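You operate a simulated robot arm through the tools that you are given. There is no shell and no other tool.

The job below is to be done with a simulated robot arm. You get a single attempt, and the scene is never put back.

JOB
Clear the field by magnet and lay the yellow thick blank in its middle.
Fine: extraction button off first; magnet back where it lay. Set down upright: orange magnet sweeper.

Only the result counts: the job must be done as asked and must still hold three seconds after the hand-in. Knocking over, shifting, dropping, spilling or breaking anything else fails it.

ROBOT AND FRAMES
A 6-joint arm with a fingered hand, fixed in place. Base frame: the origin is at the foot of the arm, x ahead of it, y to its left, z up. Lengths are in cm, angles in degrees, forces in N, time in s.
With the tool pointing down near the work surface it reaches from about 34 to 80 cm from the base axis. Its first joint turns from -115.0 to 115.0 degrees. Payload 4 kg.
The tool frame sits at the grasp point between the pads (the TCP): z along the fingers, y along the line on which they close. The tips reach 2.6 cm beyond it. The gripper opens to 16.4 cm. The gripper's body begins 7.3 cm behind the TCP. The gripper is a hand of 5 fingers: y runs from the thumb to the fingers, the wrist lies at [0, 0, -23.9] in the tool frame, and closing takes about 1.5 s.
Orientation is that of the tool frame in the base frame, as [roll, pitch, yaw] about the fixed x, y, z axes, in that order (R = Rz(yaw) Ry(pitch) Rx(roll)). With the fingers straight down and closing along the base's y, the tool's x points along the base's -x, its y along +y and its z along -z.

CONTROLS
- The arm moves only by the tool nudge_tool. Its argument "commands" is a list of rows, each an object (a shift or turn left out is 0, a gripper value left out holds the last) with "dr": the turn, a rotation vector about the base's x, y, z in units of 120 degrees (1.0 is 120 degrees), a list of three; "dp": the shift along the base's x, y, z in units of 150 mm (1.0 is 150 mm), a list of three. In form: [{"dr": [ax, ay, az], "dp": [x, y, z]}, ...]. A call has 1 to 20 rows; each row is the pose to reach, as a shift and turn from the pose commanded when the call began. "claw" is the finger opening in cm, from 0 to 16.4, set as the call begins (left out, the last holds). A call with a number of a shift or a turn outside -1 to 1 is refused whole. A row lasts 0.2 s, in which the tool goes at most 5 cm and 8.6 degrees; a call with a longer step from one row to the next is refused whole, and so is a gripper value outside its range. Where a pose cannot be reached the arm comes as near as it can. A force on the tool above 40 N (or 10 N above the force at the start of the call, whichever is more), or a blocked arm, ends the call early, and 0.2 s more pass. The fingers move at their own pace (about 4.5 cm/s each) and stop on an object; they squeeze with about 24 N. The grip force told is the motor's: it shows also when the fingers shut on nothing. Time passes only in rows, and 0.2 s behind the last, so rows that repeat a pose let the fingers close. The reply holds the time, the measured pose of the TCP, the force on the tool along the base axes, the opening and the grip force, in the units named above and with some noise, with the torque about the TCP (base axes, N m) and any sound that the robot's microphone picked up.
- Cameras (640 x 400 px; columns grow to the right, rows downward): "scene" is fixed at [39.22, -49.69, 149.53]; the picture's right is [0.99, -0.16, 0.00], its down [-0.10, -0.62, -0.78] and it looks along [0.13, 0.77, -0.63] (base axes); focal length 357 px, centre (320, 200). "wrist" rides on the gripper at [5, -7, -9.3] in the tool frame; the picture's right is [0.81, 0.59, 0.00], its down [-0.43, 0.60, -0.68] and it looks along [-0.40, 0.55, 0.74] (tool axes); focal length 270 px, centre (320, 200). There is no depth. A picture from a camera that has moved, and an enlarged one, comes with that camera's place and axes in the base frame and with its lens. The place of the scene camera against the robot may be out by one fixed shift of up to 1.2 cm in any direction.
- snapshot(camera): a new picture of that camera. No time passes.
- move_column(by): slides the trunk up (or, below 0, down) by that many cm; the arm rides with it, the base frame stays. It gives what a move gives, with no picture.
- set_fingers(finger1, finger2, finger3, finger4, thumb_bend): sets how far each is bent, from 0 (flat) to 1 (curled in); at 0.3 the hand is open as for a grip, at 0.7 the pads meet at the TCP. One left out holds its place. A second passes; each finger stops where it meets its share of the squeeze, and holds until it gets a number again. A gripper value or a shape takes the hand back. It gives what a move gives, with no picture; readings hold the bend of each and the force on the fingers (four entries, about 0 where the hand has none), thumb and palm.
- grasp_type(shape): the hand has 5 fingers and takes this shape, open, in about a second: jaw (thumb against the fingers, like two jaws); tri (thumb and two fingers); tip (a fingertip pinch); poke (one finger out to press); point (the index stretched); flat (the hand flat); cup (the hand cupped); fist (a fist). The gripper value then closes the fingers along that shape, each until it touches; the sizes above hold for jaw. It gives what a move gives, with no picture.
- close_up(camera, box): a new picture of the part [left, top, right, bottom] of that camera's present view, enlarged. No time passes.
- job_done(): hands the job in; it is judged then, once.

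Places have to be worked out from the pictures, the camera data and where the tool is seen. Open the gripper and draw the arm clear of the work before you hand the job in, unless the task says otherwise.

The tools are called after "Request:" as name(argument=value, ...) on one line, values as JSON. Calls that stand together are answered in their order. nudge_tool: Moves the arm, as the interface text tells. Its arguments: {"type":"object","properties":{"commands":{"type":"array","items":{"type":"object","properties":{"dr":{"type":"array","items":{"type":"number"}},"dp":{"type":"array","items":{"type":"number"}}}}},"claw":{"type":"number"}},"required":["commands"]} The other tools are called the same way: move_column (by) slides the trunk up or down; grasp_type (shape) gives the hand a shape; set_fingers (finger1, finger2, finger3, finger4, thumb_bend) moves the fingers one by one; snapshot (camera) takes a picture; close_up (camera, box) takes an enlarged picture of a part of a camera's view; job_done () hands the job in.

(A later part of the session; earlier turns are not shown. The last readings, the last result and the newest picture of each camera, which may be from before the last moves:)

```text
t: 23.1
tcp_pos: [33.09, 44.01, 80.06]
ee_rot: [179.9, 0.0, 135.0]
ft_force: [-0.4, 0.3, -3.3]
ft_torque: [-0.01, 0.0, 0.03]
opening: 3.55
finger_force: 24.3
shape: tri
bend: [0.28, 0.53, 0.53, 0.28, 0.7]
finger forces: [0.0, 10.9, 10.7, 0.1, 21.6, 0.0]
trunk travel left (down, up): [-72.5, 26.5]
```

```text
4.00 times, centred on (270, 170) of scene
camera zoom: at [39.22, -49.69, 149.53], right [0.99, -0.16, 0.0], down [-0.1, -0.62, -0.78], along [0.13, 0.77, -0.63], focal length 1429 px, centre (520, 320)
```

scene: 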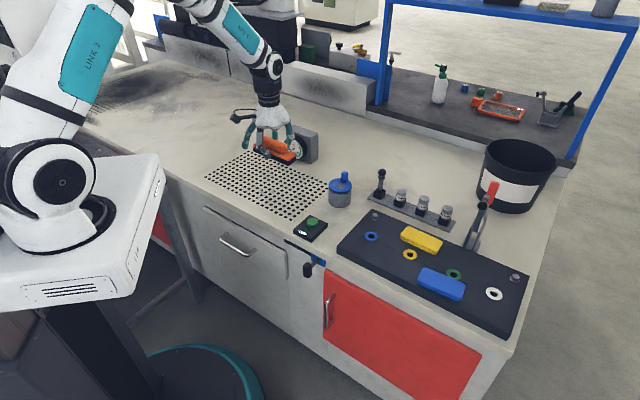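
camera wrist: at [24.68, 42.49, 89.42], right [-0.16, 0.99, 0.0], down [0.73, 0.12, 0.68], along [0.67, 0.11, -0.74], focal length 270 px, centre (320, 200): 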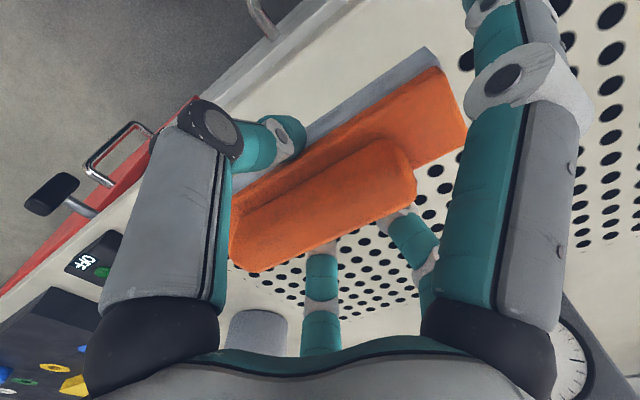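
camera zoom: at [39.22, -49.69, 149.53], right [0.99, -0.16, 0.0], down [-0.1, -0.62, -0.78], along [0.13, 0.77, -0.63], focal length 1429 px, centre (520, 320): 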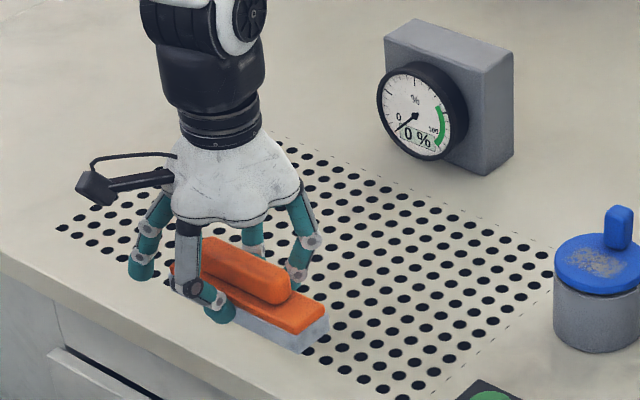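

The magnet block has turned grey (it seems to have caught chips). I sweep slowly across the chip area, slightly lower, to collect all of them.

Request:
nudge_tool(commands=[{"dp": [0.02, 0.02, -0.05]}, {"dp": [0.08, 0.08, -0.08]}, {"dp": [0.14, 0.14, -0.08]}, {"dp": [0.2, 0.2, -0.08]}, {"dp": [0.26, 0.26, -0.08]}, {"dp": [0.32, 0.32, -0.08]}, {"dp": [0.38, 0.38, -0.08]}, {"dp": [0.44, 0.44, -0.08]}, {"dp": [0.5, 0.5, -0.08]}, {"dp": [0.55, 0.55, -0.08]}, {"dp": [0.55, 0.55, -0.08]}])

Request:
snapshot(camera="wrist")

Request:
close_up(camera="scene", box=[200, 120, 340, 220])

```text
t: 25.5
tcp_pos: [41.42, 52.13, 79.03]
ee_rot: [179.9, 0.0, 135.0]
ft_force: [-0.6, 0.1, -3.4]
ft_torque: [0.02, 0.0, -0.02]
opening: 3.51
finger_force: 23.7
shape: tri
bend: [0.28, 0.53, 0.53, 0.28, 0.7]
finger forces: [0.0, 10.9, 10.7, 0.0, 21.7, 0.1]
trunk travel left (down, up): [-72.5, 26.5]
```

```text
taken
camera wrist: at [32.94, 50.73, 88.33], right [-0.16, 0.99, 0.0], down [0.73, 0.12, 0.68], along [0.67, 0.11, -0.74], focal length 270 px, centre (320, 200)
```

wrist: 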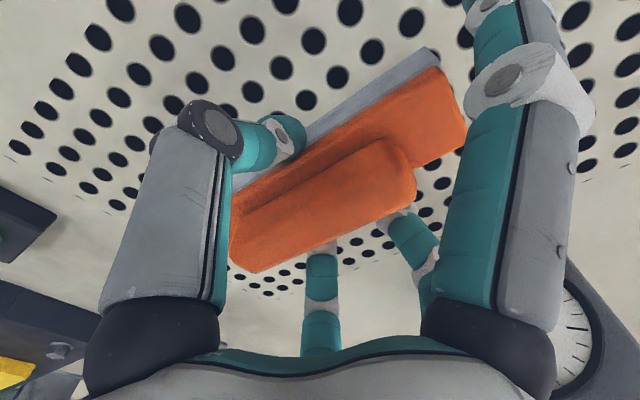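

```text
4.00 times, centred on (270, 170) of scene
camera zoom: at [39.22, -49.69, 149.53], right [0.99, -0.16, 0.0], down [-0.1, -0.62, -0.78], along [0.13, 0.77, -0.63], focal length 1429 px, centre (520, 320)
```

zoom: 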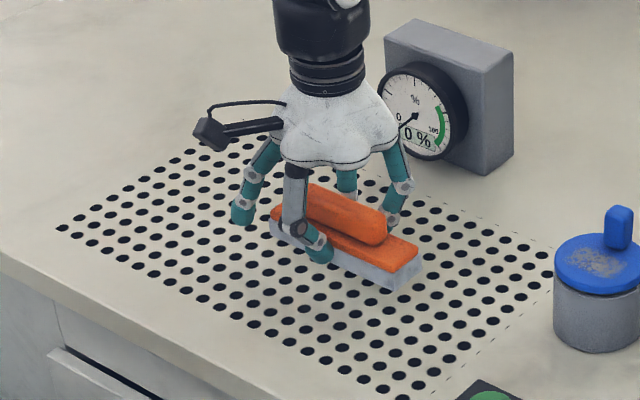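

The chips are gone from view. I lift the sweeper and inspect the field.

Request:
nudge_tool(commands=[{"dp": [0, 0, 0.04]}, {"dp": [0, 0, 0.14]}, {"dp": [0, 0, 0.3]}, {"dp": [0, 0, 0.5]}, {"dp": [0, 0, 0.7]}, {"dp": [0, 0, 0.88]}, {"dp": [0, 0, 1.0]}])

Request:
nudge_tool(commands=[{"dp": [0.04, -0.06, 0]}, {"dp": [0.12, -0.2, 0]}, {"dp": [0.24, -0.38, 0]}, {"dp": [0.35, -0.56, 0]}, {"dp": [0.46, -0.74, 0]}, {"dp": [0.56, -0.9, 0]}, {"dp": [0.6, -1.0, 0]}])

Request:
snapshot(camera="wrist")

Request:
close_up(camera="scene", box=[200, 140, 340, 230])

```text
t: 27.1
tcp_pos: [41.25, 52.03, 93.92]
ee_rot: [-180.0, 0.1, 135.0]
ft_force: [-0.7, -0.2, -3.0]
ft_torque: [0.0, 0.04, -0.02]
opening: 3.51
finger_force: 24.0
shape: tri
bend: [0.28, 0.54, 0.53, 0.28, 0.7]
finger forces: [0.1, 10.9, 10.7, 0.0, 21.6, 0.1]
trunk travel left (down, up): [-72.5, 26.5]
```

```text
t: 28.7
tcp_pos: [50.35, 37.06, 93.97]
ee_rot: [-180.0, 0.1, 135.0]
ft_force: [0.4, 0.1, -3.1]
ft_torque: [0.02, -0.01, 0.0]
opening: 3.5
finger_force: 24.0
shape: tri
bend: [0.28, 0.54, 0.53, 0.28, 0.7]
finger forces: [0.0, 11.0, 10.6, 0.1, 21.6, 0.0]
trunk travel left (down, up): [-72.5, 26.5]
```

```text
taken
camera wrist: at [41.92, 35.65, 103.25], right [-0.16, 0.99, 0.0], down [0.73, 0.12, 0.68], along [0.67, 0.11, -0.74], focal length 270 px, centre (320, 200)
```

wrist: 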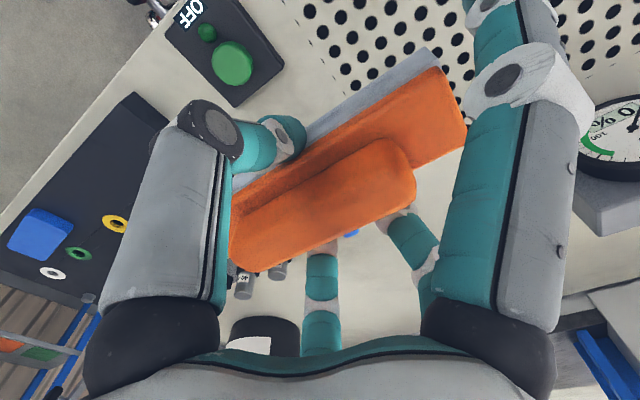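

```text
4.44 times, centred on (270, 185) of scene
camera zoom: at [39.22, -49.69, 149.53], right [0.99, -0.16, 0.0], down [-0.1, -0.62, -0.78], along [0.13, 0.77, -0.63], focal length 1588 px, centre (542, 267)
```

zoom: 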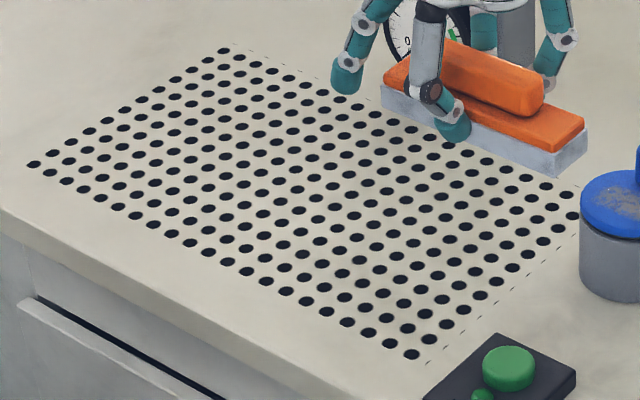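

The field is clean. I continue carrying the sweeper back above its original spot.

Request:
nudge_tool(commands=[{"dp": [0.04, -0.06, 0]}, {"dp": [0.12, -0.2, 0]}, {"dp": [0.24, -0.38, 0]}, {"dp": [0.35, -0.56, 0]}, {"dp": [0.46, -0.74, 0]}, {"dp": [0.56, -0.9, 0]}, {"dp": [0.6, -1.0, 0]}])

Request:
nudge_tool(commands=[{"dp": [0.06, -0.1, 0]}, {"dp": [0.17, -0.26, 0]}, {"dp": [0.29, -0.43, 0]}, {"dp": [0.37, -0.55, 0]}, {"dp": [0.393, -0.59, 0]}, {"dp": [0.393, -0.59, -0.1]}, {"dp": [0.393, -0.59, -0.28]}, {"dp": [0.393, -0.59, -0.46]}, {"dp": [0.393, -0.59, -0.6]}, {"dp": [0.393, -0.59, -0.6]}])

Request:
snapshot(camera="wrist")

Request:
close_up(camera="scene", box=[330, 200, 430, 280])

```text
t: 30.3
tcp_pos: [59.36, 22.08, 93.96]
ee_rot: [179.9, 0.0, 135.0]
ft_force: [0.1, -1.1, -3.5]
ft_torque: [0.01, 0.0, 0.03]
opening: 3.52
finger_force: 23.7
shape: tri
bend: [0.28, 0.54, 0.53, 0.28, 0.7]
finger forces: [0.0, 10.8, 10.6, 0.0, 21.5, 0.0]
trunk travel left (down, up): [-72.5, 26.5]
```

```text
t: 32.5
tcp_pos: [65.4, 13.14, 85.03]
ee_rot: [-180.0, 0.0, 135.1]
ft_force: [0.8, 0.3, -3.4]
ft_torque: [0.03, 0.0, 0.01]
opening: 3.51
finger_force: 23.7
shape: tri
bend: [0.28, 0.54, 0.53, 0.28, 0.7]
finger forces: [0.0, 10.8, 10.6, 0.1, 21.5, 0.1]
trunk travel left (down, up): [-72.5, 26.5]
```

```text
taken
camera wrist: at [56.83, 11.88, 94.29], right [-0.16, 0.99, 0.0], down [0.73, 0.12, 0.68], along [0.67, 0.11, -0.74], focal length 270 px, centre (320, 200)
```

wrist: 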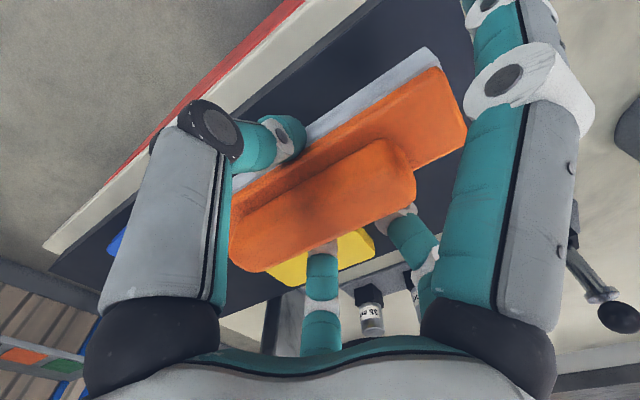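

```text
5.00 times, centred on (380, 240) of scene
camera zoom: at [39.22, -49.69, 149.53], right [0.99, -0.16, 0.0], down [-0.1, -0.62, -0.78], along [0.13, 0.77, -0.63], focal length 1787 px, centre (20, 0)
```

zoom: 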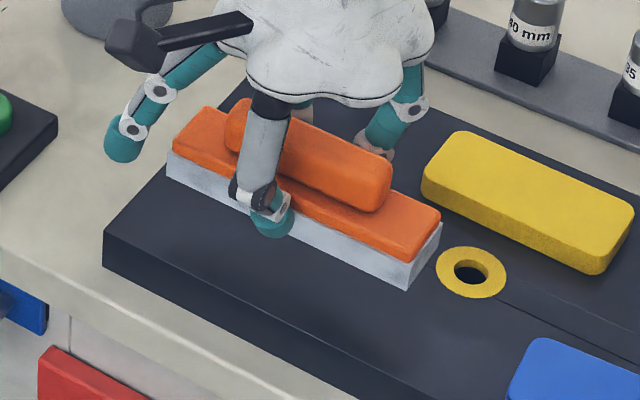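

Aligned above the original spot. I lower the last 4.8 cm slowly to the same pose I gripped at.

Request:
nudge_tool(commands=[{"dp": [0, 0, -0.08]}, {"dp": [0, 0, -0.16]}, {"dp": [0, 0, -0.23]}, {"dp": [0, 0, -0.28]}, {"dp": [0, 0, -0.305]}, {"dp": [0, 0, -0.32]}, {"dp": [0, 0, -0.32]}])

Request:
close_up(camera="scene", box=[330, 200, 430, 280])

```text
t: 34.1
tcp_pos: [65.25, 13.06, 80.21]
ee_rot: [180.0, 0.0, 135.1]
ft_force: [-0.6, -0.2, -2.3]
ft_torque: [-0.01, 0.0, 0.01]
opening: 3.5
finger_force: 24.2
shape: tri
bend: [0.28, 0.54, 0.53, 0.28, 0.7]
finger forces: [0.0, 10.8, 10.8, 0.1, 21.5, 0.0]
trunk travel left (down, up): [-72.5, 26.5]
```

```text
5.00 times, centred on (380, 240) of scene
camera zoom: at [39.22, -49.69, 149.53], right [0.99, -0.16, 0.0], down [-0.1, -0.62, -0.78], along [0.13, 0.77, -0.63], focal length 1787 px, centre (20, 0)
```

zoom: 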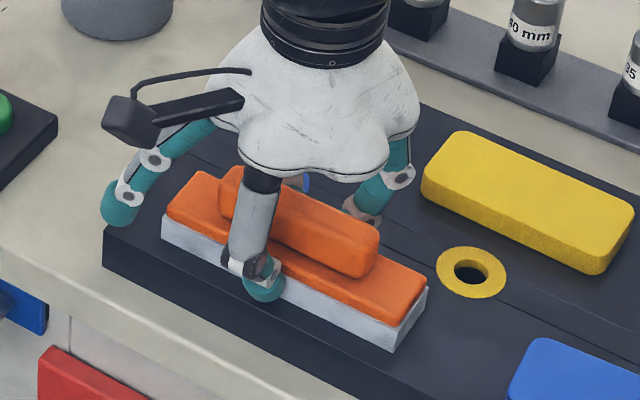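

Nearly resting (force dropped to −2.3 N). I lower another millimetre and then open.

Request:
nudge_tool(commands=[{"dp": [0, 0, -0.004]}, {"dp": [0, 0, -0.008]}, {"dp": [0, 0, -0.008]}])

```text
t: 34.9
tcp_pos: [65.1, 13.14, 79.92]
ee_rot: [180.0, 0.0, 135.0]
ft_force: [0.6, -0.4, 3.4]
ft_torque: [-0.11, 0.06, 0.02]
opening: 3.49
finger_force: 24.0
shape: tri
bend: [0.28, 0.54, 0.8, 0.28, 0.7]
finger forces: [0.0, 11.2, 11.4, 0.0, 23.1, 0.0]
trunk travel left (down, up): [-72.5, 26.5]
```

The sweeper now rests on the tray (+3.4 N). I open the fingers in place.

Request:
nudge_tool(commands=[{"dp": [0, 0, 0.002]}, {"dp": [0, 0, 0.004]}, {"dp": [0, 0, 0.004]}, {"dp": [0, 0, 0.004]}, {"dp": [0, 0, 0.004]}, {"dp": [0, 0, 0.004]}], claw=9)

Request:
close_up(camera="scene", box=[330, 200, 430, 280])

Request:
snapshot(camera="wrist")

```text
t: 36.3
tcp_pos: [65.28, 13.3, 80.08]
ee_rot: [-179.9, 0.0, 135.1]
ft_force: [-0.1, 0.4, 0.3]
ft_torque: [-0.03, -0.04, 0.0]
opening: 8.95
finger_force: 0.1
shape: tri
bend: [0.14, 0.35, 0.35, 0.14, 0.7]
finger forces: [0.0, 0.0, 0.0, 0.0, 0.1, 0.0]
trunk travel left (down, up): [-72.5, 26.5]
```

```text
5.00 times, centred on (380, 240) of scene
camera zoom: at [39.22, -49.69, 149.53], right [0.99, -0.16, 0.0], down [-0.1, -0.62, -0.78], along [0.13, 0.77, -0.63], focal length 1787 px, centre (20, 0)
```

zoom: 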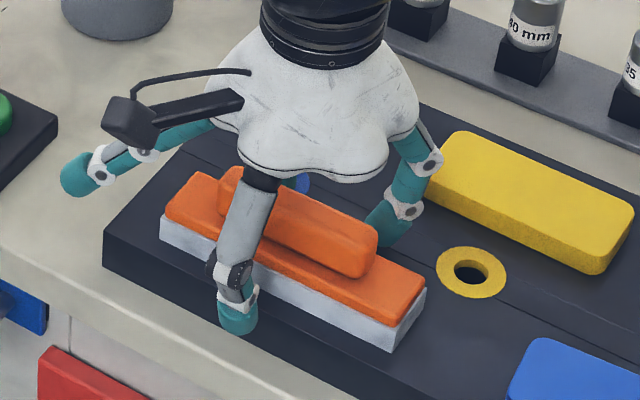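

```text
taken
camera wrist: at [56.78, 11.87, 89.41], right [-0.16, 0.99, 0.0], down [0.73, 0.12, 0.68], along [0.67, 0.11, -0.74], focal length 270 px, centre (320, 200)
```

wrist: 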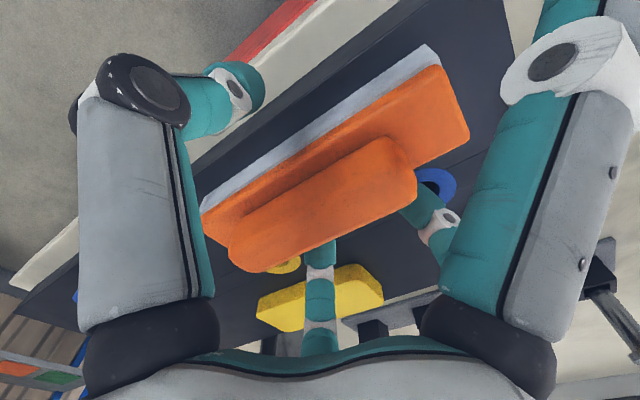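

Released; the sweeper stands upright within ~2 mm of its original place. I raise the hand straight up.

Request:
nudge_tool(commands=[{"dp": [0, 0, 0.05]}, {"dp": [0, 0, 0.18]}, {"dp": [0, 0, 0.35]}, {"dp": [0, 0, 0.55]}, {"dp": [0, 0, 0.75]}, {"dp": [0, 0, 0.9]}, {"dp": [0, 0, 0.95]}, {"dp": [0, 0, 0.95]}])

Request:
snapshot(camera="wrist")

Request:
close_up(camera="scene", box=[330, 200, 530, 325])

Request:
close_up(camera="wrist", box=[200, 40, 440, 240])

```text
t: 38.1
tcp_pos: [65.2, 13.29, 94.36]
ee_rot: [-179.9, 0.0, 135.0]
ft_force: [-0.7, 0.1, 0.6]
ft_torque: [0.02, 0.01, -0.05]
opening: 8.92
finger_force: 0.0
shape: tri
bend: [0.14, 0.35, 0.35, 0.14, 0.7]
finger forces: [0.0, 0.0, 0.0, 0.0, 0.0, 0.0]
trunk travel left (down, up): [-72.5, 26.5]
```

```text
taken
camera wrist: at [56.73, 11.89, 103.65], right [-0.16, 0.99, 0.0], down [0.73, 0.12, 0.68], along [0.67, 0.11, -0.74], focal length 270 px, centre (320, 200)
```

wrist: 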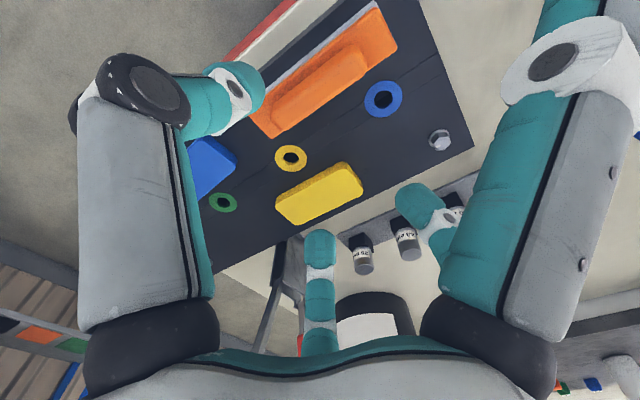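

```text
3.20 times, centred on (430, 262) of scene
camera zoom: at [39.22, -49.69, 149.53], right [0.99, -0.16, 0.0], down [-0.1, -0.62, -0.78], along [0.13, 0.77, -0.63], focal length 1144 px, centre (-32, 0)
```

zoom: 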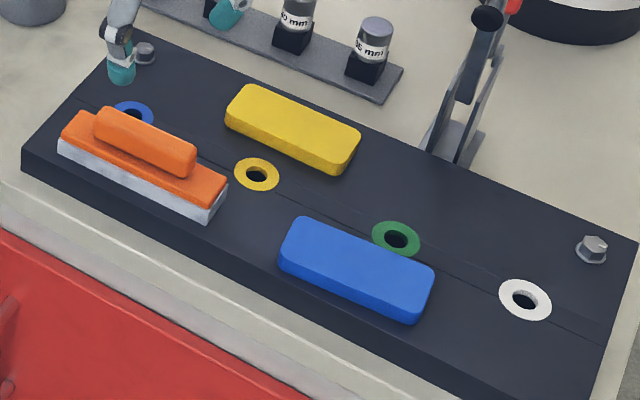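

```text
2.00 times, centred on (320, 140) of wrist
camera zoom: at [56.73, 11.89, 103.65], right [-0.16, 0.99, 0.0], down [0.73, 0.12, 0.68], along [0.67, 0.11, -0.74], focal length 541 px, centre (320, 320)
```

zoom: 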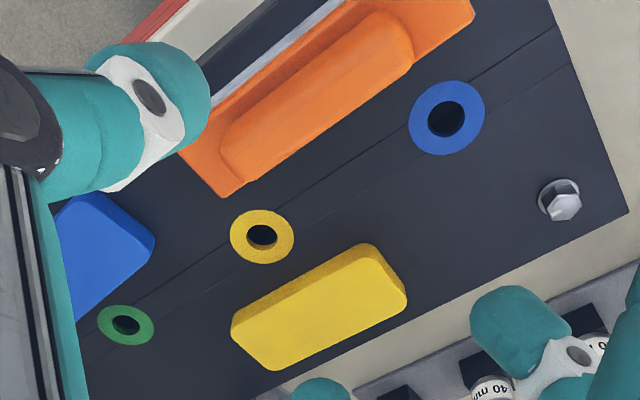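

The field is clear and the magnet is back. The yellow blank centre is about (79.3, 15.0), near the arm's reach limit, so I move over it at height and check the reach.

Request:
nudge_tool(commands=[{"dp": [0.06, 0.01, 0]}, {"dp": [0.2, 0.03, 0]}, {"dp": [0.36, 0.05, 0]}, {"dp": [0.52, 0.07, 0]}, {"dp": [0.68, 0.09, 0]}, {"dp": [0.82, 0.11, -0.05]}, {"dp": [0.94, 0.12, -0.15]}, {"dp": [0.94, 0.12, -0.15]}])

Request:
snapshot(camera="wrist")

Request:
snapshot(camera="scene")

```text
t: 39.9
tcp_pos: [79.3, 15.02, 92.18]
ee_rot: [-180.0, 0.0, 135.1]
ft_force: [-0.3, -0.3, -0.2]
ft_torque: [-0.02, -0.01, 0.01]
opening: 8.96
finger_force: 0.1
shape: tri
bend: [0.14, 0.35, 0.35, 0.14, 0.7]
finger forces: [0.0, 0.0, 0.0, 0.1, 0.0, 0.1]
trunk travel left (down, up): [-72.5, 26.5]
```

```text
taken
camera wrist: at [70.89, 13.73, 101.42], right [-0.16, 0.99, 0.0], down [0.73, 0.12, 0.68], along [0.67, 0.11, -0.74], focal length 270 px, centre (320, 200)
```

wrist: 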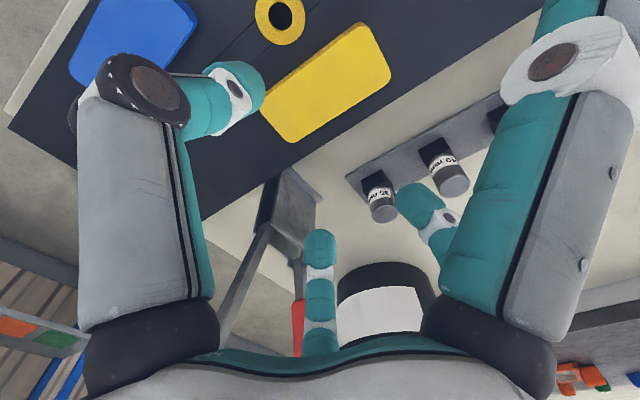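

```text
taken
```

scene: 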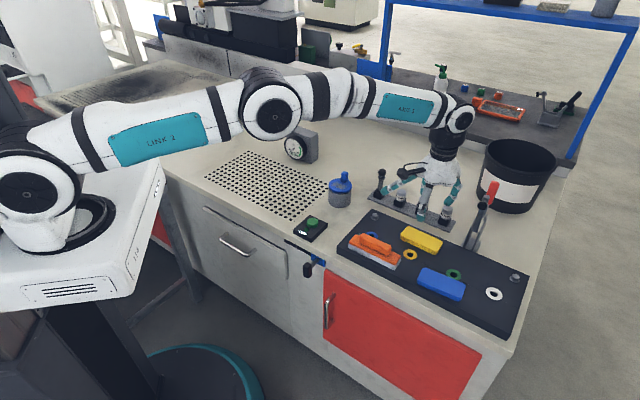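

Reach is fine here. The refined blank centre is about (79.5, 15.25), roughly 11 × 4.5 cm. I descend partway and recheck.

Request:
nudge_tool(commands=[{"dp": [0.013, 0.015, -0.12]}, {"dp": [0.013, 0.015, -0.3]}, {"dp": [0.013, 0.015, -0.48]}, {"dp": [0.013, 0.015, -0.6]}, {"dp": [0.013, 0.015, -0.6]}])

Request:
snapshot(camera="wrist")

Request:
close_up(camera="scene", box=[370, 180, 500, 280])

```text
t: 41.1
tcp_pos: [79.34, 15.2, 83.11]
ee_rot: [179.9, 0.0, 135.0]
ft_force: [-0.7, 0.6, -0.4]
ft_torque: [-0.01, 0.01, 0.0]
opening: 8.94
finger_force: 0.1
shape: tri
bend: [0.14, 0.35, 0.35, 0.14, 0.7]
finger forces: [0.0, 0.0, 0.0, 0.0, 0.0, 0.1]
trunk travel left (down, up): [-72.5, 26.5]
```

```text
taken
camera wrist: at [71.0, 13.91, 92.41], right [-0.16, 0.99, 0.0], down [0.73, 0.12, 0.68], along [0.67, 0.11, -0.74], focal length 270 px, centre (320, 200)
```

wrist: 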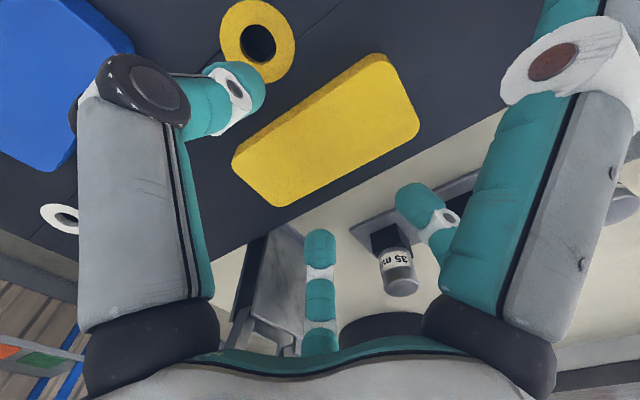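

```text
4.00 times, centred on (435, 230) of scene
camera zoom: at [39.22, -49.69, 149.53], right [0.99, -0.16, 0.0], down [-0.1, -0.62, -0.78], along [0.13, 0.77, -0.63], focal length 1429 px, centre (-140, 80)
```

zoom: 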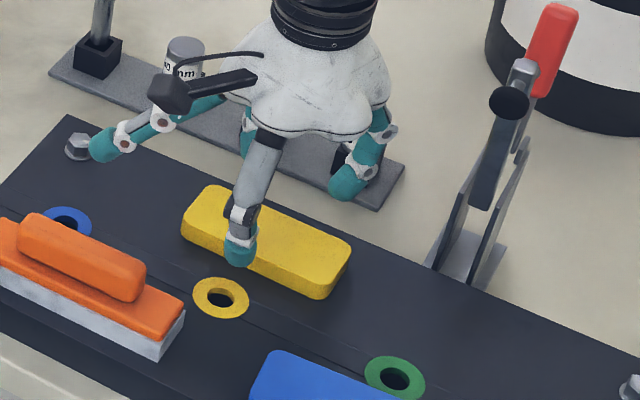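

The blank is centred under the hand. I lower gently toward TCP z≈79.4 so the tips flank the blank just above the tray, watching force.

Request:
nudge_tool(commands=[{"dp": [0.002, 0, -0.08]}, {"dp": [0.002, 0, -0.16]}, {"dp": [0.002, 0, -0.21]}, {"dp": [0.002, 0, -0.24]}, {"dp": [0.002, 0, -0.25]}, {"dp": [0.002, 0, -0.25]}])

Request:
snapshot(camera="wrist")

Request:
close_up(camera="scene", box=[380, 200, 480, 280])

```text
t: 42.5
tcp_pos: [78.64, 15.03, 79.72]
ee_rot: [179.9, 0.1, 135.0]
ft_force: [-0.3, -0.1, 3.1]
ft_torque: [0.12, -0.09, 0.0]
opening: 8.94
finger_force: 0.0
shape: tri
bend: [0.14, 0.35, 0.35, 0.14, 0.7]
finger forces: [0.1, 2.0, 1.0, 0.1, 0.0, 0.1]
out of reach, approached as far as the arm can: row 2, 3, 4, 5, 6
trunk travel left (down, up): [-72.5, 26.5]
```

```text
taken
camera wrist: at [70.19, 13.7, 89.02], right [-0.16, 0.99, 0.0], down [0.73, 0.12, 0.68], along [0.67, 0.11, -0.73], focal length 270 px, centre (320, 200)
```

wrist: 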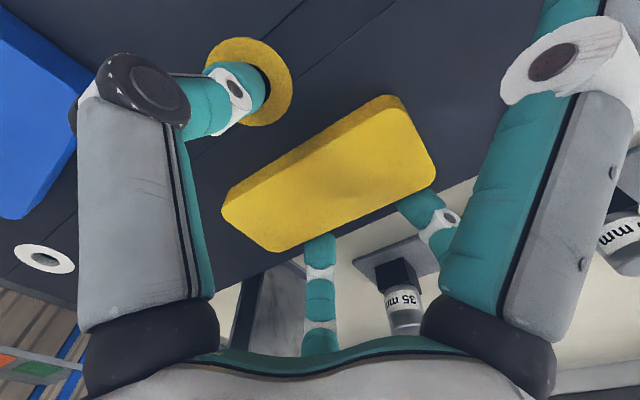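

```text
5.00 times, centred on (430, 240) of scene
camera zoom: at [39.22, -49.69, 149.53], right [0.99, -0.16, 0.0], down [-0.1, -0.62, -0.78], along [0.13, 0.77, -0.63], focal length 1787 px, centre (-230, 0)
```

zoom: 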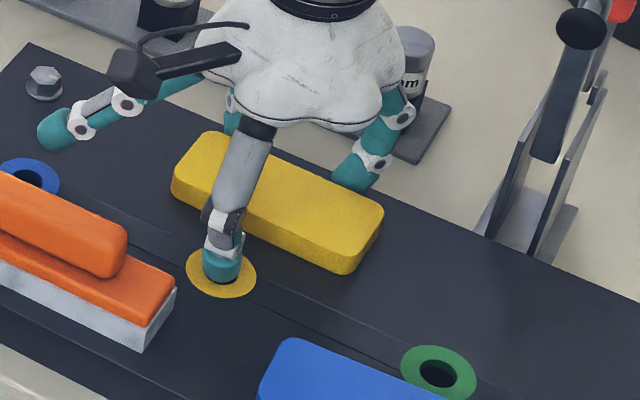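

The arm hit its reach limit (about 0.7 cm short), and finger tips lightly touched the tray. I'll raise up and lower the trunk to gain reach.

Request:
nudge_tool(commands=[{"dp": [0, 0, 0.05]}, {"dp": [0, 0, 0.2]}, {"dp": [0, 0, 0.4]}, {"dp": [0, 0, 0.6]}, {"dp": [0, 0, 0.8]}, {"dp": [0, 0, 0.95]}, {"dp": [0, 0, 1.0]}, {"dp": [0, 0, 1.0]}])

Request:
snapshot(camera="scene")

```text
t: 44.3
tcp_pos: [78.57, 15.0, 94.59]
ee_rot: [180.0, 0.0, 135.0]
ft_force: [0.9, -0.2, -0.2]
ft_torque: [0.01, 0.0, 0.02]
opening: 8.98
finger_force: 0.1
shape: tri
bend: [0.14, 0.35, 0.35, 0.14, 0.7]
finger forces: [0.0, 0.0, 0.0, 0.1, 0.0, 0.0]
trunk travel left (down, up): [-72.5, 26.5]
```

```text
taken
```

scene: 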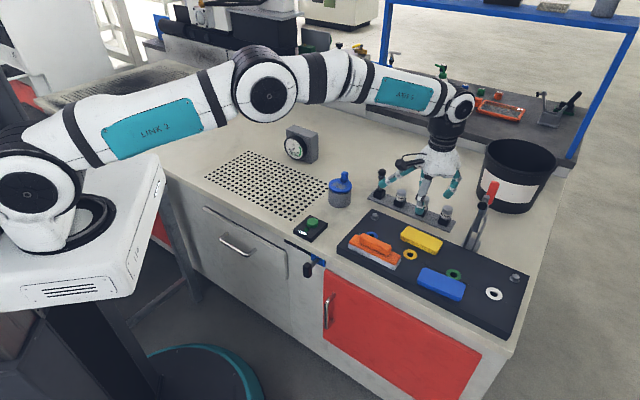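

The shoulder housing is well clear of the bench, so I lower the trunk by 8 cm.

Request:
move_column(by=-8)

Request:
snapshot(camera="scene")

Request:
snapshot(camera="wrist")

```text
t: 45.5
tcp_pos: [78.55, 15.07, 86.64]
ee_rot: [179.9, 0.0, 135.1]
ft_force: [0.1, 0.4, 0.1]
ft_torque: [0.02, 0.02, -0.01]
opening: 8.98
finger_force: 0.0
shape: tri
bend: [0.14, 0.35, 0.35, 0.14, 0.7]
finger forces: [0.0, 0.1, 0.1, 0.1, 0.0, 0.1]
trunk travel left (down, up): [-64.5, 34.5]
```

```text
taken
```

scene: 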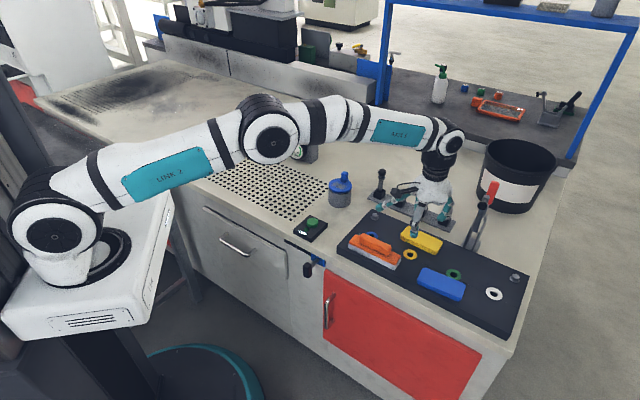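

```text
taken
camera wrist: at [70.08, 13.7, 95.94], right [-0.16, 0.99, 0.0], down [0.73, 0.12, 0.68], along [0.67, 0.11, -0.74], focal length 270 px, centre (320, 200)
```

wrist: 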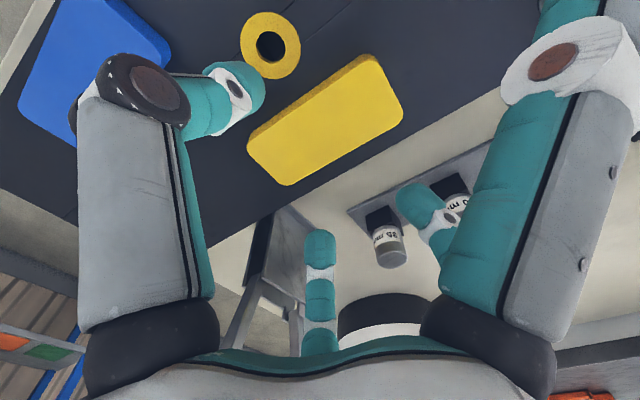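

Now I shift to the blank's centre (79.35, 15.2) and descend, stopping with TCP at about 80.0.

Request:
nudge_tool(commands=[{"dp": [0.03, 0.005, -0.05]}, {"dp": [0.053, 0.01, -0.15]}, {"dp": [0.053, 0.01, -0.27]}, {"dp": [0.053, 0.01, -0.36]}, {"dp": [0.053, 0.01, -0.41]}, {"dp": [0.053, 0.01, -0.43]}, {"dp": [0.053, 0.01, -0.43]}])

Request:
snapshot(camera="wrist")

Request:
close_up(camera="scene", box=[380, 200, 480, 280])

```text
t: 47.1
tcp_pos: [79.38, 15.2, 80.17]
ee_rot: [-180.0, 0.0, 135.1]
ft_force: [0.0, 0.2, -0.5]
ft_torque: [0.02, 0.02, 0.02]
opening: 8.99
finger_force: 0.1
shape: tri
bend: [0.14, 0.35, 0.35, 0.14, 0.7]
finger forces: [0.0, 0.0, 0.0, 0.0, 0.0, 0.0]
trunk travel left (down, up): [-64.5, 34.5]
```

```text
taken
camera wrist: at [70.87, 13.87, 89.5], right [-0.16, 0.99, 0.0], down [0.73, 0.12, 0.68], along [0.67, 0.11, -0.74], focal length 270 px, centre (320, 200)
```

wrist: 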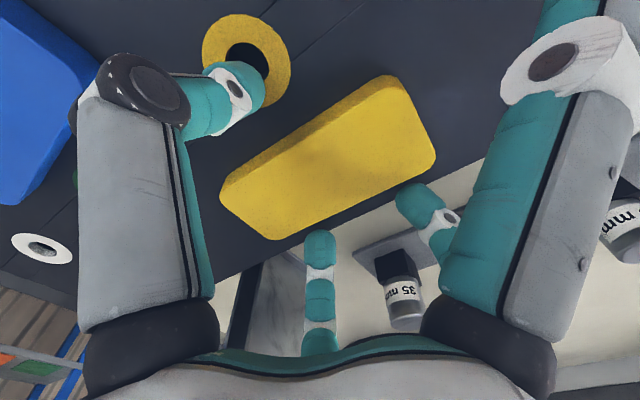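

```text
5.00 times, centred on (430, 240) of scene
camera zoom: at [39.22, -49.69, 149.53], right [0.99, -0.16, 0.0], down [-0.1, -0.62, -0.78], along [0.13, 0.77, -0.63], focal length 1787 px, centre (-230, 0)
```

zoom: 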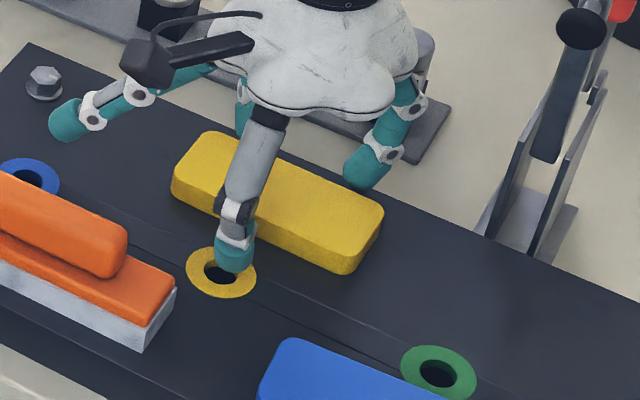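

No contact forces and the hand straddles the blank symmetrically. I close the grip.

Request:
nudge_tool(commands=[{"dp": [0, 0, 0]}, {"dp": [0, 0, 0]}, {"dp": [0, 0, 0]}, {"dp": [0, 0, 0]}, {"dp": [0, 0, 0]}, {"dp": [0, 0, 0]}, {"dp": [0, 0, 0]}, {"dp": [0, 0, 0]}], claw=0)

Request:
snapshot(camera="wrist")

Request:
close_up(camera="scene", box=[380, 200, 480, 280])

```text
t: 48.9
tcp_pos: [79.41, 15.15, 80.11]
ee_rot: [-180.0, 0.1, 135.0]
ft_force: [0.0, -0.3, 0.0]
ft_torque: [0.02, 0.02, -0.03]
opening: 5.2
finger_force: 24.1
shape: tri
bend: [0.28, 0.43, 0.43, 0.28, 0.7]
finger forces: [0.0, 10.7, 11.1, 0.1, 22.1, 0.1]
trunk travel left (down, up): [-64.5, 34.5]
```

```text
taken
camera wrist: at [70.88, 13.87, 89.48], right [-0.16, 0.99, 0.0], down [0.73, 0.12, 0.68], along [0.67, 0.11, -0.74], focal length 270 px, centre (320, 200)
```

wrist: 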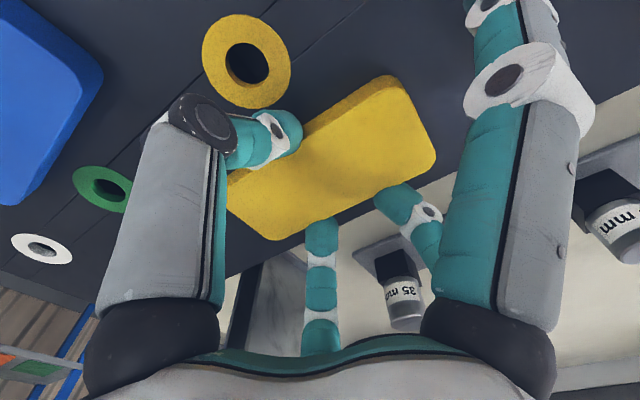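

```text
5.00 times, centred on (430, 240) of scene
camera zoom: at [39.22, -49.69, 149.53], right [0.99, -0.16, 0.0], down [-0.1, -0.62, -0.78], along [0.13, 0.77, -0.63], focal length 1787 px, centre (-230, 0)
```

zoom: 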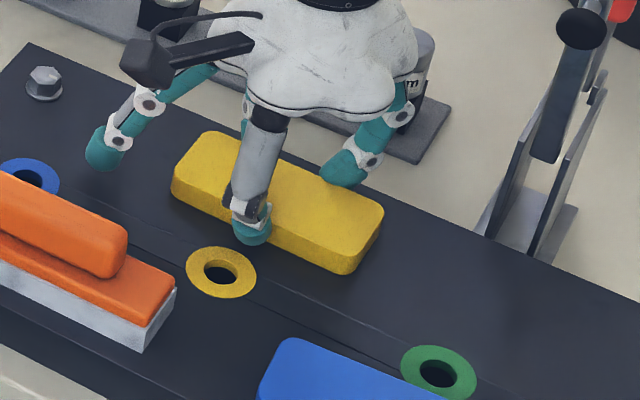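

The blank is gripped (5.2 cm, forces balanced). I lift it slowly first, then check that it hangs level.

Request:
nudge_tool(commands=[{"dp": [0, 0, 0.02]}, {"dp": [0, 0, 0.06]}, {"dp": [0, 0, 0.12]}, {"dp": [0, 0, 0.18]}, {"dp": [0, 0, 0.22]}, {"dp": [0, 0, 0.22]}])

Request:
snapshot(camera="wrist")

Request:
close_up(camera="scene", box=[380, 190, 480, 270])

```text
t: 50.3
tcp_pos: [79.35, 15.26, 83.39]
ee_rot: [-179.8, 0.0, 135.1]
ft_force: [-0.2, -1.0, -6.5]
ft_torque: [0.0, 0.03, 0.0]
opening: 5.14
finger_force: 24.2
shape: tri
bend: [0.28, 0.43, 0.44, 0.28, 0.7]
finger forces: [0.0, 10.7, 11.0, 0.0, 21.7, 0.0]
trunk travel left (down, up): [-64.5, 34.5]
```

```text
taken
camera wrist: at [70.95, 13.83, 92.71], right [-0.16, 0.99, 0.0], down [0.73, 0.12, 0.68], along [0.67, 0.11, -0.74], focal length 270 px, centre (320, 200)
```

wrist: 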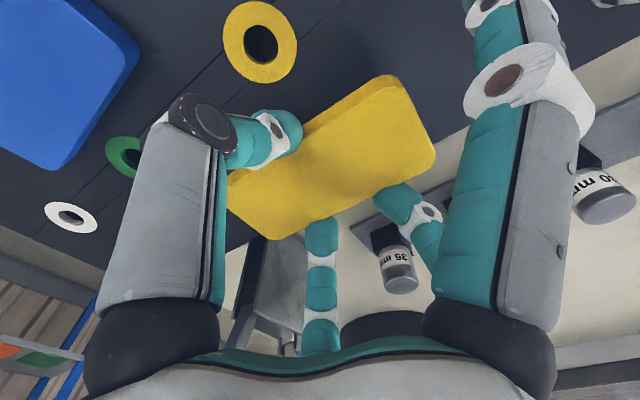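

```text
5.00 times, centred on (430, 230) of scene
camera zoom: at [39.22, -49.69, 149.53], right [0.99, -0.16, 0.0], down [-0.1, -0.62, -0.78], along [0.13, 0.77, -0.63], focal length 1787 px, centre (-230, 50)
```

zoom: 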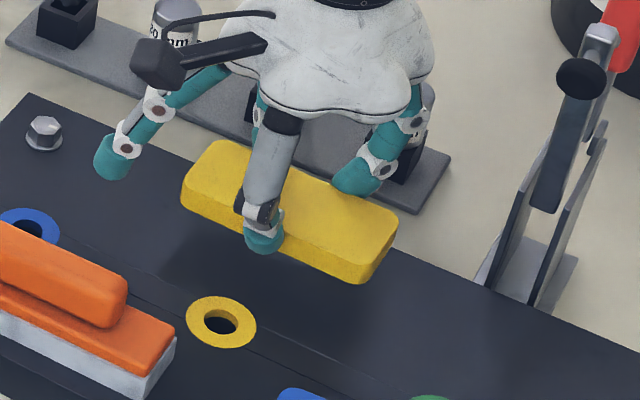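

The blank is held level (6.5 N). I lift it well clear and carry it toward the field centre, which I compute at about (38.2, 55.5).

Request:
nudge_tool(commands=[{"dp": [0, 0, 0.05]}, {"dp": [0, 0, 0.18]}, {"dp": [0, 0, 0.35]}, {"dp": [0, 0, 0.53]}, {"dp": [0, 0, 0.7]}, {"dp": [0, 0, 0.83]}, {"dp": [0, 0, 0.9]}, {"dp": [0, 0, 0.9]}])

Request:
nudge_tool(commands=[{"dp": [-0.05, 0.05, 0]}, {"dp": [-0.18, 0.17, 0]}, {"dp": [-0.34, 0.33, 0]}, {"dp": [-0.5, 0.49, 0]}, {"dp": [-0.66, 0.65, 0]}, {"dp": [-0.81, 0.8, 0]}, {"dp": [-0.913, 0.894, 0]}])

Request:
nudge_tool(commands=[{"dp": [-0.08, 0.08, 0]}, {"dp": [-0.22, 0.21, 0]}, {"dp": [-0.38, 0.37, 0]}, {"dp": [-0.54, 0.53, 0]}, {"dp": [-0.69, 0.68, 0]}, {"dp": [-0.83, 0.81, 0]}, {"dp": [-0.913, 0.894, 0]}])

Request:
snapshot(camera="wrist")

Request:
snapshot(camera="scene")

```text
t: 52.1
tcp_pos: [78.86, 15.14, 96.66]
ee_rot: [179.8, 0.1, 135.1]
ft_force: [0.6, -0.5, -6.7]
ft_torque: [-0.01, 0.03, -0.02]
opening: 5.15
finger_force: 24.2
shape: tri
bend: [0.28, 0.43, 0.44, 0.28, 0.7]
finger forces: [0.0, 10.7, 11.1, 0.0, 21.8, 0.0]
out of reach, approached as far as the arm can: row 6, 7, 8
trunk travel left (down, up): [-64.5, 34.5]
```

```text
t: 53.7
tcp_pos: [65.05, 28.7, 96.61]
ee_rot: [-180.0, -0.1, 134.9]
ft_force: [-0.4, -0.9, -5.9]
ft_torque: [0.0, -0.01, 0.0]
opening: 5.15
finger_force: 23.8
shape: tri
bend: [0.28, 0.43, 0.44, 0.28, 0.7]
finger forces: [0.0, 10.6, 11.0, 0.0, 21.6, 0.1]
trunk travel left (down, up): [-64.5, 34.5]
```

```text
t: 55.3
tcp_pos: [51.45, 41.95, 96.72]
ee_rot: [-180.0, 0.0, 135.0]
ft_force: [-0.5, -0.2, -7.1]
ft_torque: [0.0, 0.01, 0.04]
opening: 5.14
finger_force: 23.6
shape: tri
bend: [0.28, 0.43, 0.44, 0.28, 0.7]
finger forces: [0.1, 10.5, 11.0, 0.0, 21.5, 0.1]
trunk travel left (down, up): [-64.5, 34.5]
```

```text
taken
camera wrist: at [42.88, 40.6, 105.96], right [-0.16, 0.99, 0.0], down [0.73, 0.12, 0.68], along [0.67, 0.11, -0.74], focal length 270 px, centre (320, 200)
```

wrist: 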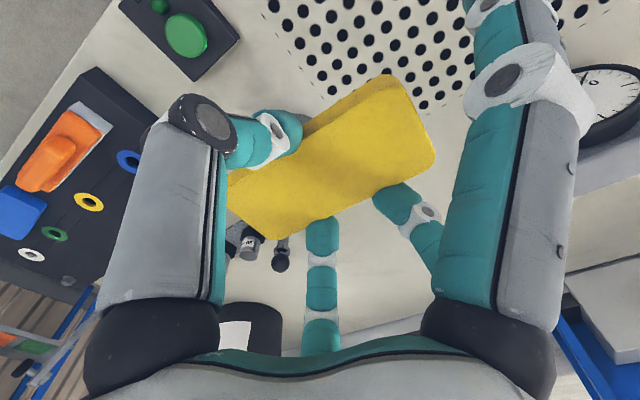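

```text
taken
```

scene: 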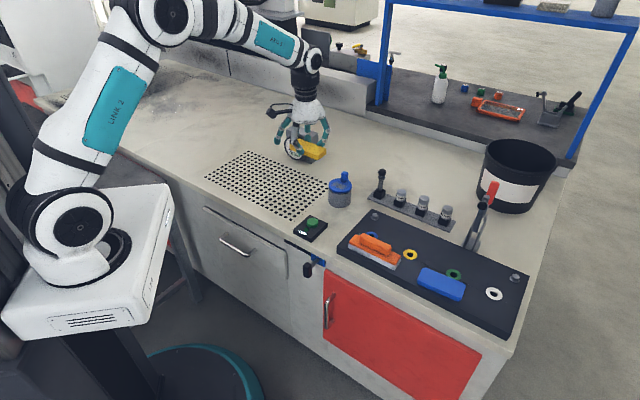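

I continue to above the field centre and descend to about z 84 for a check.

Request:
nudge_tool(commands=[{"dp": [-0.08, 0.08, 0]}, {"dp": [-0.22, 0.22, 0]}, {"dp": [-0.38, 0.38, 0]}, {"dp": [-0.54, 0.55, 0]}, {"dp": [-0.69, 0.71, 0]}, {"dp": [-0.81, 0.83, 0]}, {"dp": [-0.88, 0.903, -0.03]}, {"dp": [-0.88, 0.903, -0.15]}, {"dp": [-0.88, 0.903, -0.3]}, {"dp": [-0.88, 0.903, -0.45]}, {"dp": [-0.88, 0.903, -0.6]}, {"dp": [-0.88, 0.903, -0.75]}, {"dp": [-0.88, 0.903, -0.85]}, {"dp": [-0.88, 0.903, -0.85]}])

Request:
snapshot(camera="wrist")

Request:
close_up(camera="scene", box=[200, 130, 340, 230])

```text
t: 58.3
tcp_pos: [38.14, 55.57, 83.87]
ee_rot: [-180.0, 0.0, 135.0]
ft_force: [0.3, 0.3, -6.1]
ft_torque: [0.02, 0.0, -0.01]
opening: 5.13
finger_force: 23.7
shape: tri
bend: [0.28, 0.43, 0.44, 0.28, 0.7]
finger forces: [0.0, 10.6, 11.0, 0.0, 21.6, 0.1]
trunk travel left (down, up): [-64.5, 34.5]
```

```text
taken
camera wrist: at [29.63, 54.17, 93.21], right [-0.16, 0.99, 0.0], down [0.73, 0.12, 0.68], along [0.67, 0.11, -0.74], focal length 270 px, centre (320, 200)
```

wrist: 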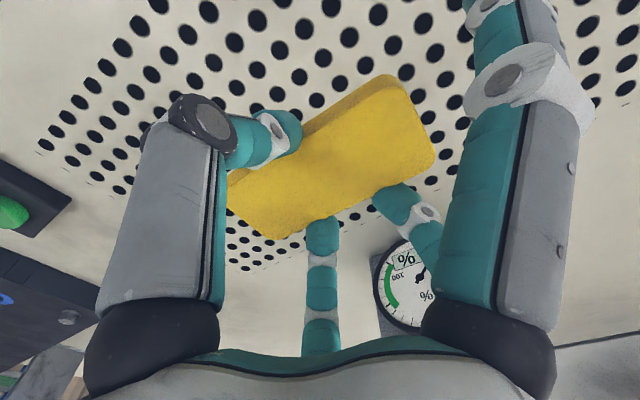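

```text
4.00 times, centred on (270, 180) of scene
camera zoom: at [39.22, -49.69, 149.53], right [0.99, -0.16, 0.0], down [-0.1, -0.62, -0.78], along [0.13, 0.77, -0.63], focal length 1429 px, centre (520, 280)
```

zoom: 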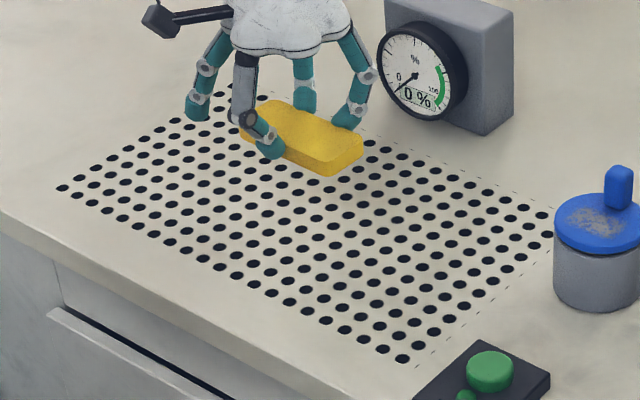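

Position looks as computed. I descend to just above the surface (TCP ≈78.3) and compare against the hole grid.

Request:
nudge_tool(commands=[{"dp": [0, 0, -0.08]}, {"dp": [0, 0, -0.18]}, {"dp": [0, 0, -0.27]}, {"dp": [0, 0, -0.34]}, {"dp": [0, 0, -0.373]}, {"dp": [0, 0, -0.373]}])

Request:
close_up(camera="scene", box=[200, 145, 340, 235])

Request:
snapshot(camera="wrist")

```text
t: 59.7
tcp_pos: [38.04, 55.56, 78.35]
ee_rot: [-180.0, 0.0, 135.0]
ft_force: [0.1, -1.0, -6.6]
ft_torque: [-0.02, -0.01, 0.02]
opening: 5.11
finger_force: 23.7
shape: tri
bend: [0.28, 0.43, 0.44, 0.28, 0.7]
finger forces: [0.1, 10.5, 11.0, 0.1, 21.5, 0.1]
trunk travel left (down, up): [-64.5, 34.5]
```

```text
4.44 times, centred on (270, 190) of scene
camera zoom: at [39.22, -49.69, 149.53], right [0.99, -0.16, 0.0], down [-0.1, -0.62, -0.78], along [0.13, 0.77, -0.63], focal length 1588 px, centre (542, 244)
```

zoom: 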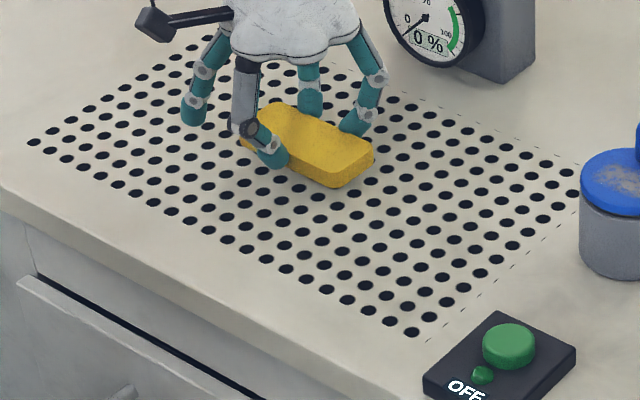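

```text
taken
camera wrist: at [29.66, 54.17, 87.66], right [-0.16, 0.99, 0.0], down [0.73, 0.12, 0.68], along [0.67, 0.11, -0.74], focal length 270 px, centre (320, 200)
```

wrist: 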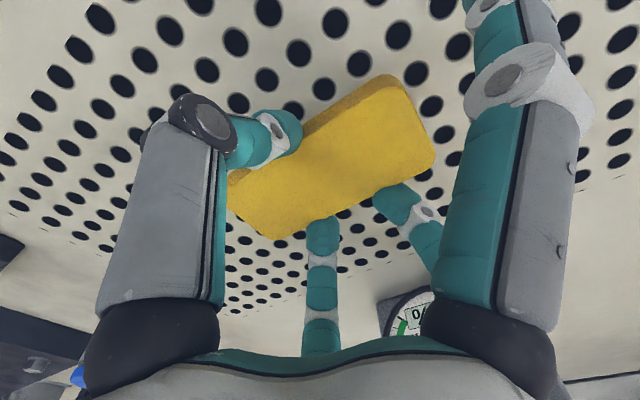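

The blank sits within ~2 mm of the field middle as computed from both cameras. I make a small correction and lower slowly toward contact.

Request:
nudge_tool(commands=[{"dp": [0.008, 0.01, -0.02]}, {"dp": [0.008, 0.01, -0.035]}, {"dp": [0.008, 0.01, -0.05]}, {"dp": [0.008, 0.01, -0.06]}, {"dp": [0.008, 0.01, -0.06]}])

```text
t: 60.9
tcp_pos: [38.29, 55.68, 77.33]
ee_rot: [180.0, 0.0, 135.0]
ft_force: [-0.5, 0.3, -7.0]
ft_torque: [0.0, 0.01, 0.03]
opening: 5.11
finger_force: 23.9
shape: tri
bend: [0.28, 0.43, 0.44, 0.28, 0.7]
finger forces: [0.0, 10.5, 11.1, 0.0, 21.6, 0.1]
trunk travel left (down, up): [-64.5, 34.5]
```

No contact yet (−7 N still carried). I go down in ~1 mm steps.

Request:
nudge_tool(commands=[{"dp": [0, 0, -0.008]}, {"dp": [0, 0, -0.015]}, {"dp": [0, 0, -0.015]}])

Request:
close_up(camera="scene", box=[230, 150, 310, 210])

```text
t: 61.7
tcp_pos: [38.21, 55.61, 77.26]
ee_rot: [-180.0, 0.0, 135.0]
ft_force: [0.0, -0.2, -5.3]
ft_torque: [-0.06, -0.02, 0.0]
opening: 5.11
finger_force: 23.9
shape: tri
bend: [0.28, 0.43, 0.44, 0.28, 0.7]
finger forces: [0.0, 10.6, 11.2, 0.0, 21.8, 0.1]
trunk travel left (down, up): [-64.5, 34.5]
```

```text
6.67 times, centred on (270, 180) of scene
camera zoom: at [39.22, -49.69, 149.53], right [0.99, -0.16, 0.0], down [-0.1, -0.62, -0.78], along [0.13, 0.77, -0.63], focal length 2382 px, centre (653, 333)
```

zoom: 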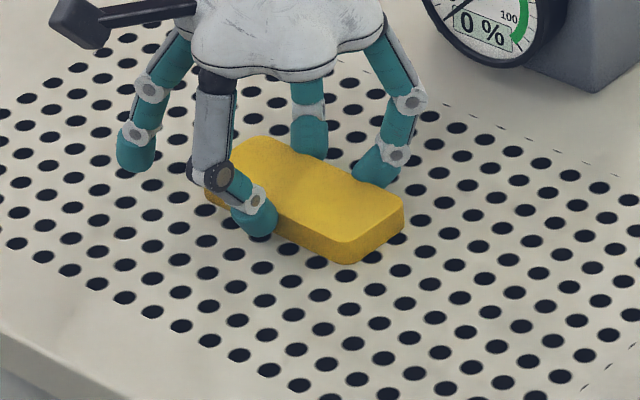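

The force dropped to −5.3 N, so contact has begun. I ease down a touch more until the weight is on the table.

Request:
nudge_tool(commands=[{"dp": [0, 0, -0.006]}, {"dp": [0, 0, -0.01]}, {"dp": [0, 0, -0.01]}])

```text
t: 62.5
tcp_pos: [38.28, 55.64, 77.22]
ee_rot: [-180.0, 0.1, 135.0]
ft_force: [-1.3, -0.8, 2.2]
ft_torque: [-0.05, 0.08, 0.01]
opening: 5.14
finger_force: 24.3
shape: tri
bend: [0.28, 0.43, 0.44, 0.28, 0.7]
finger forces: [0.0, 10.8, 11.3, 0.0, 23.6, 0.0]
trunk travel left (down, up): [-64.5, 34.5]
```

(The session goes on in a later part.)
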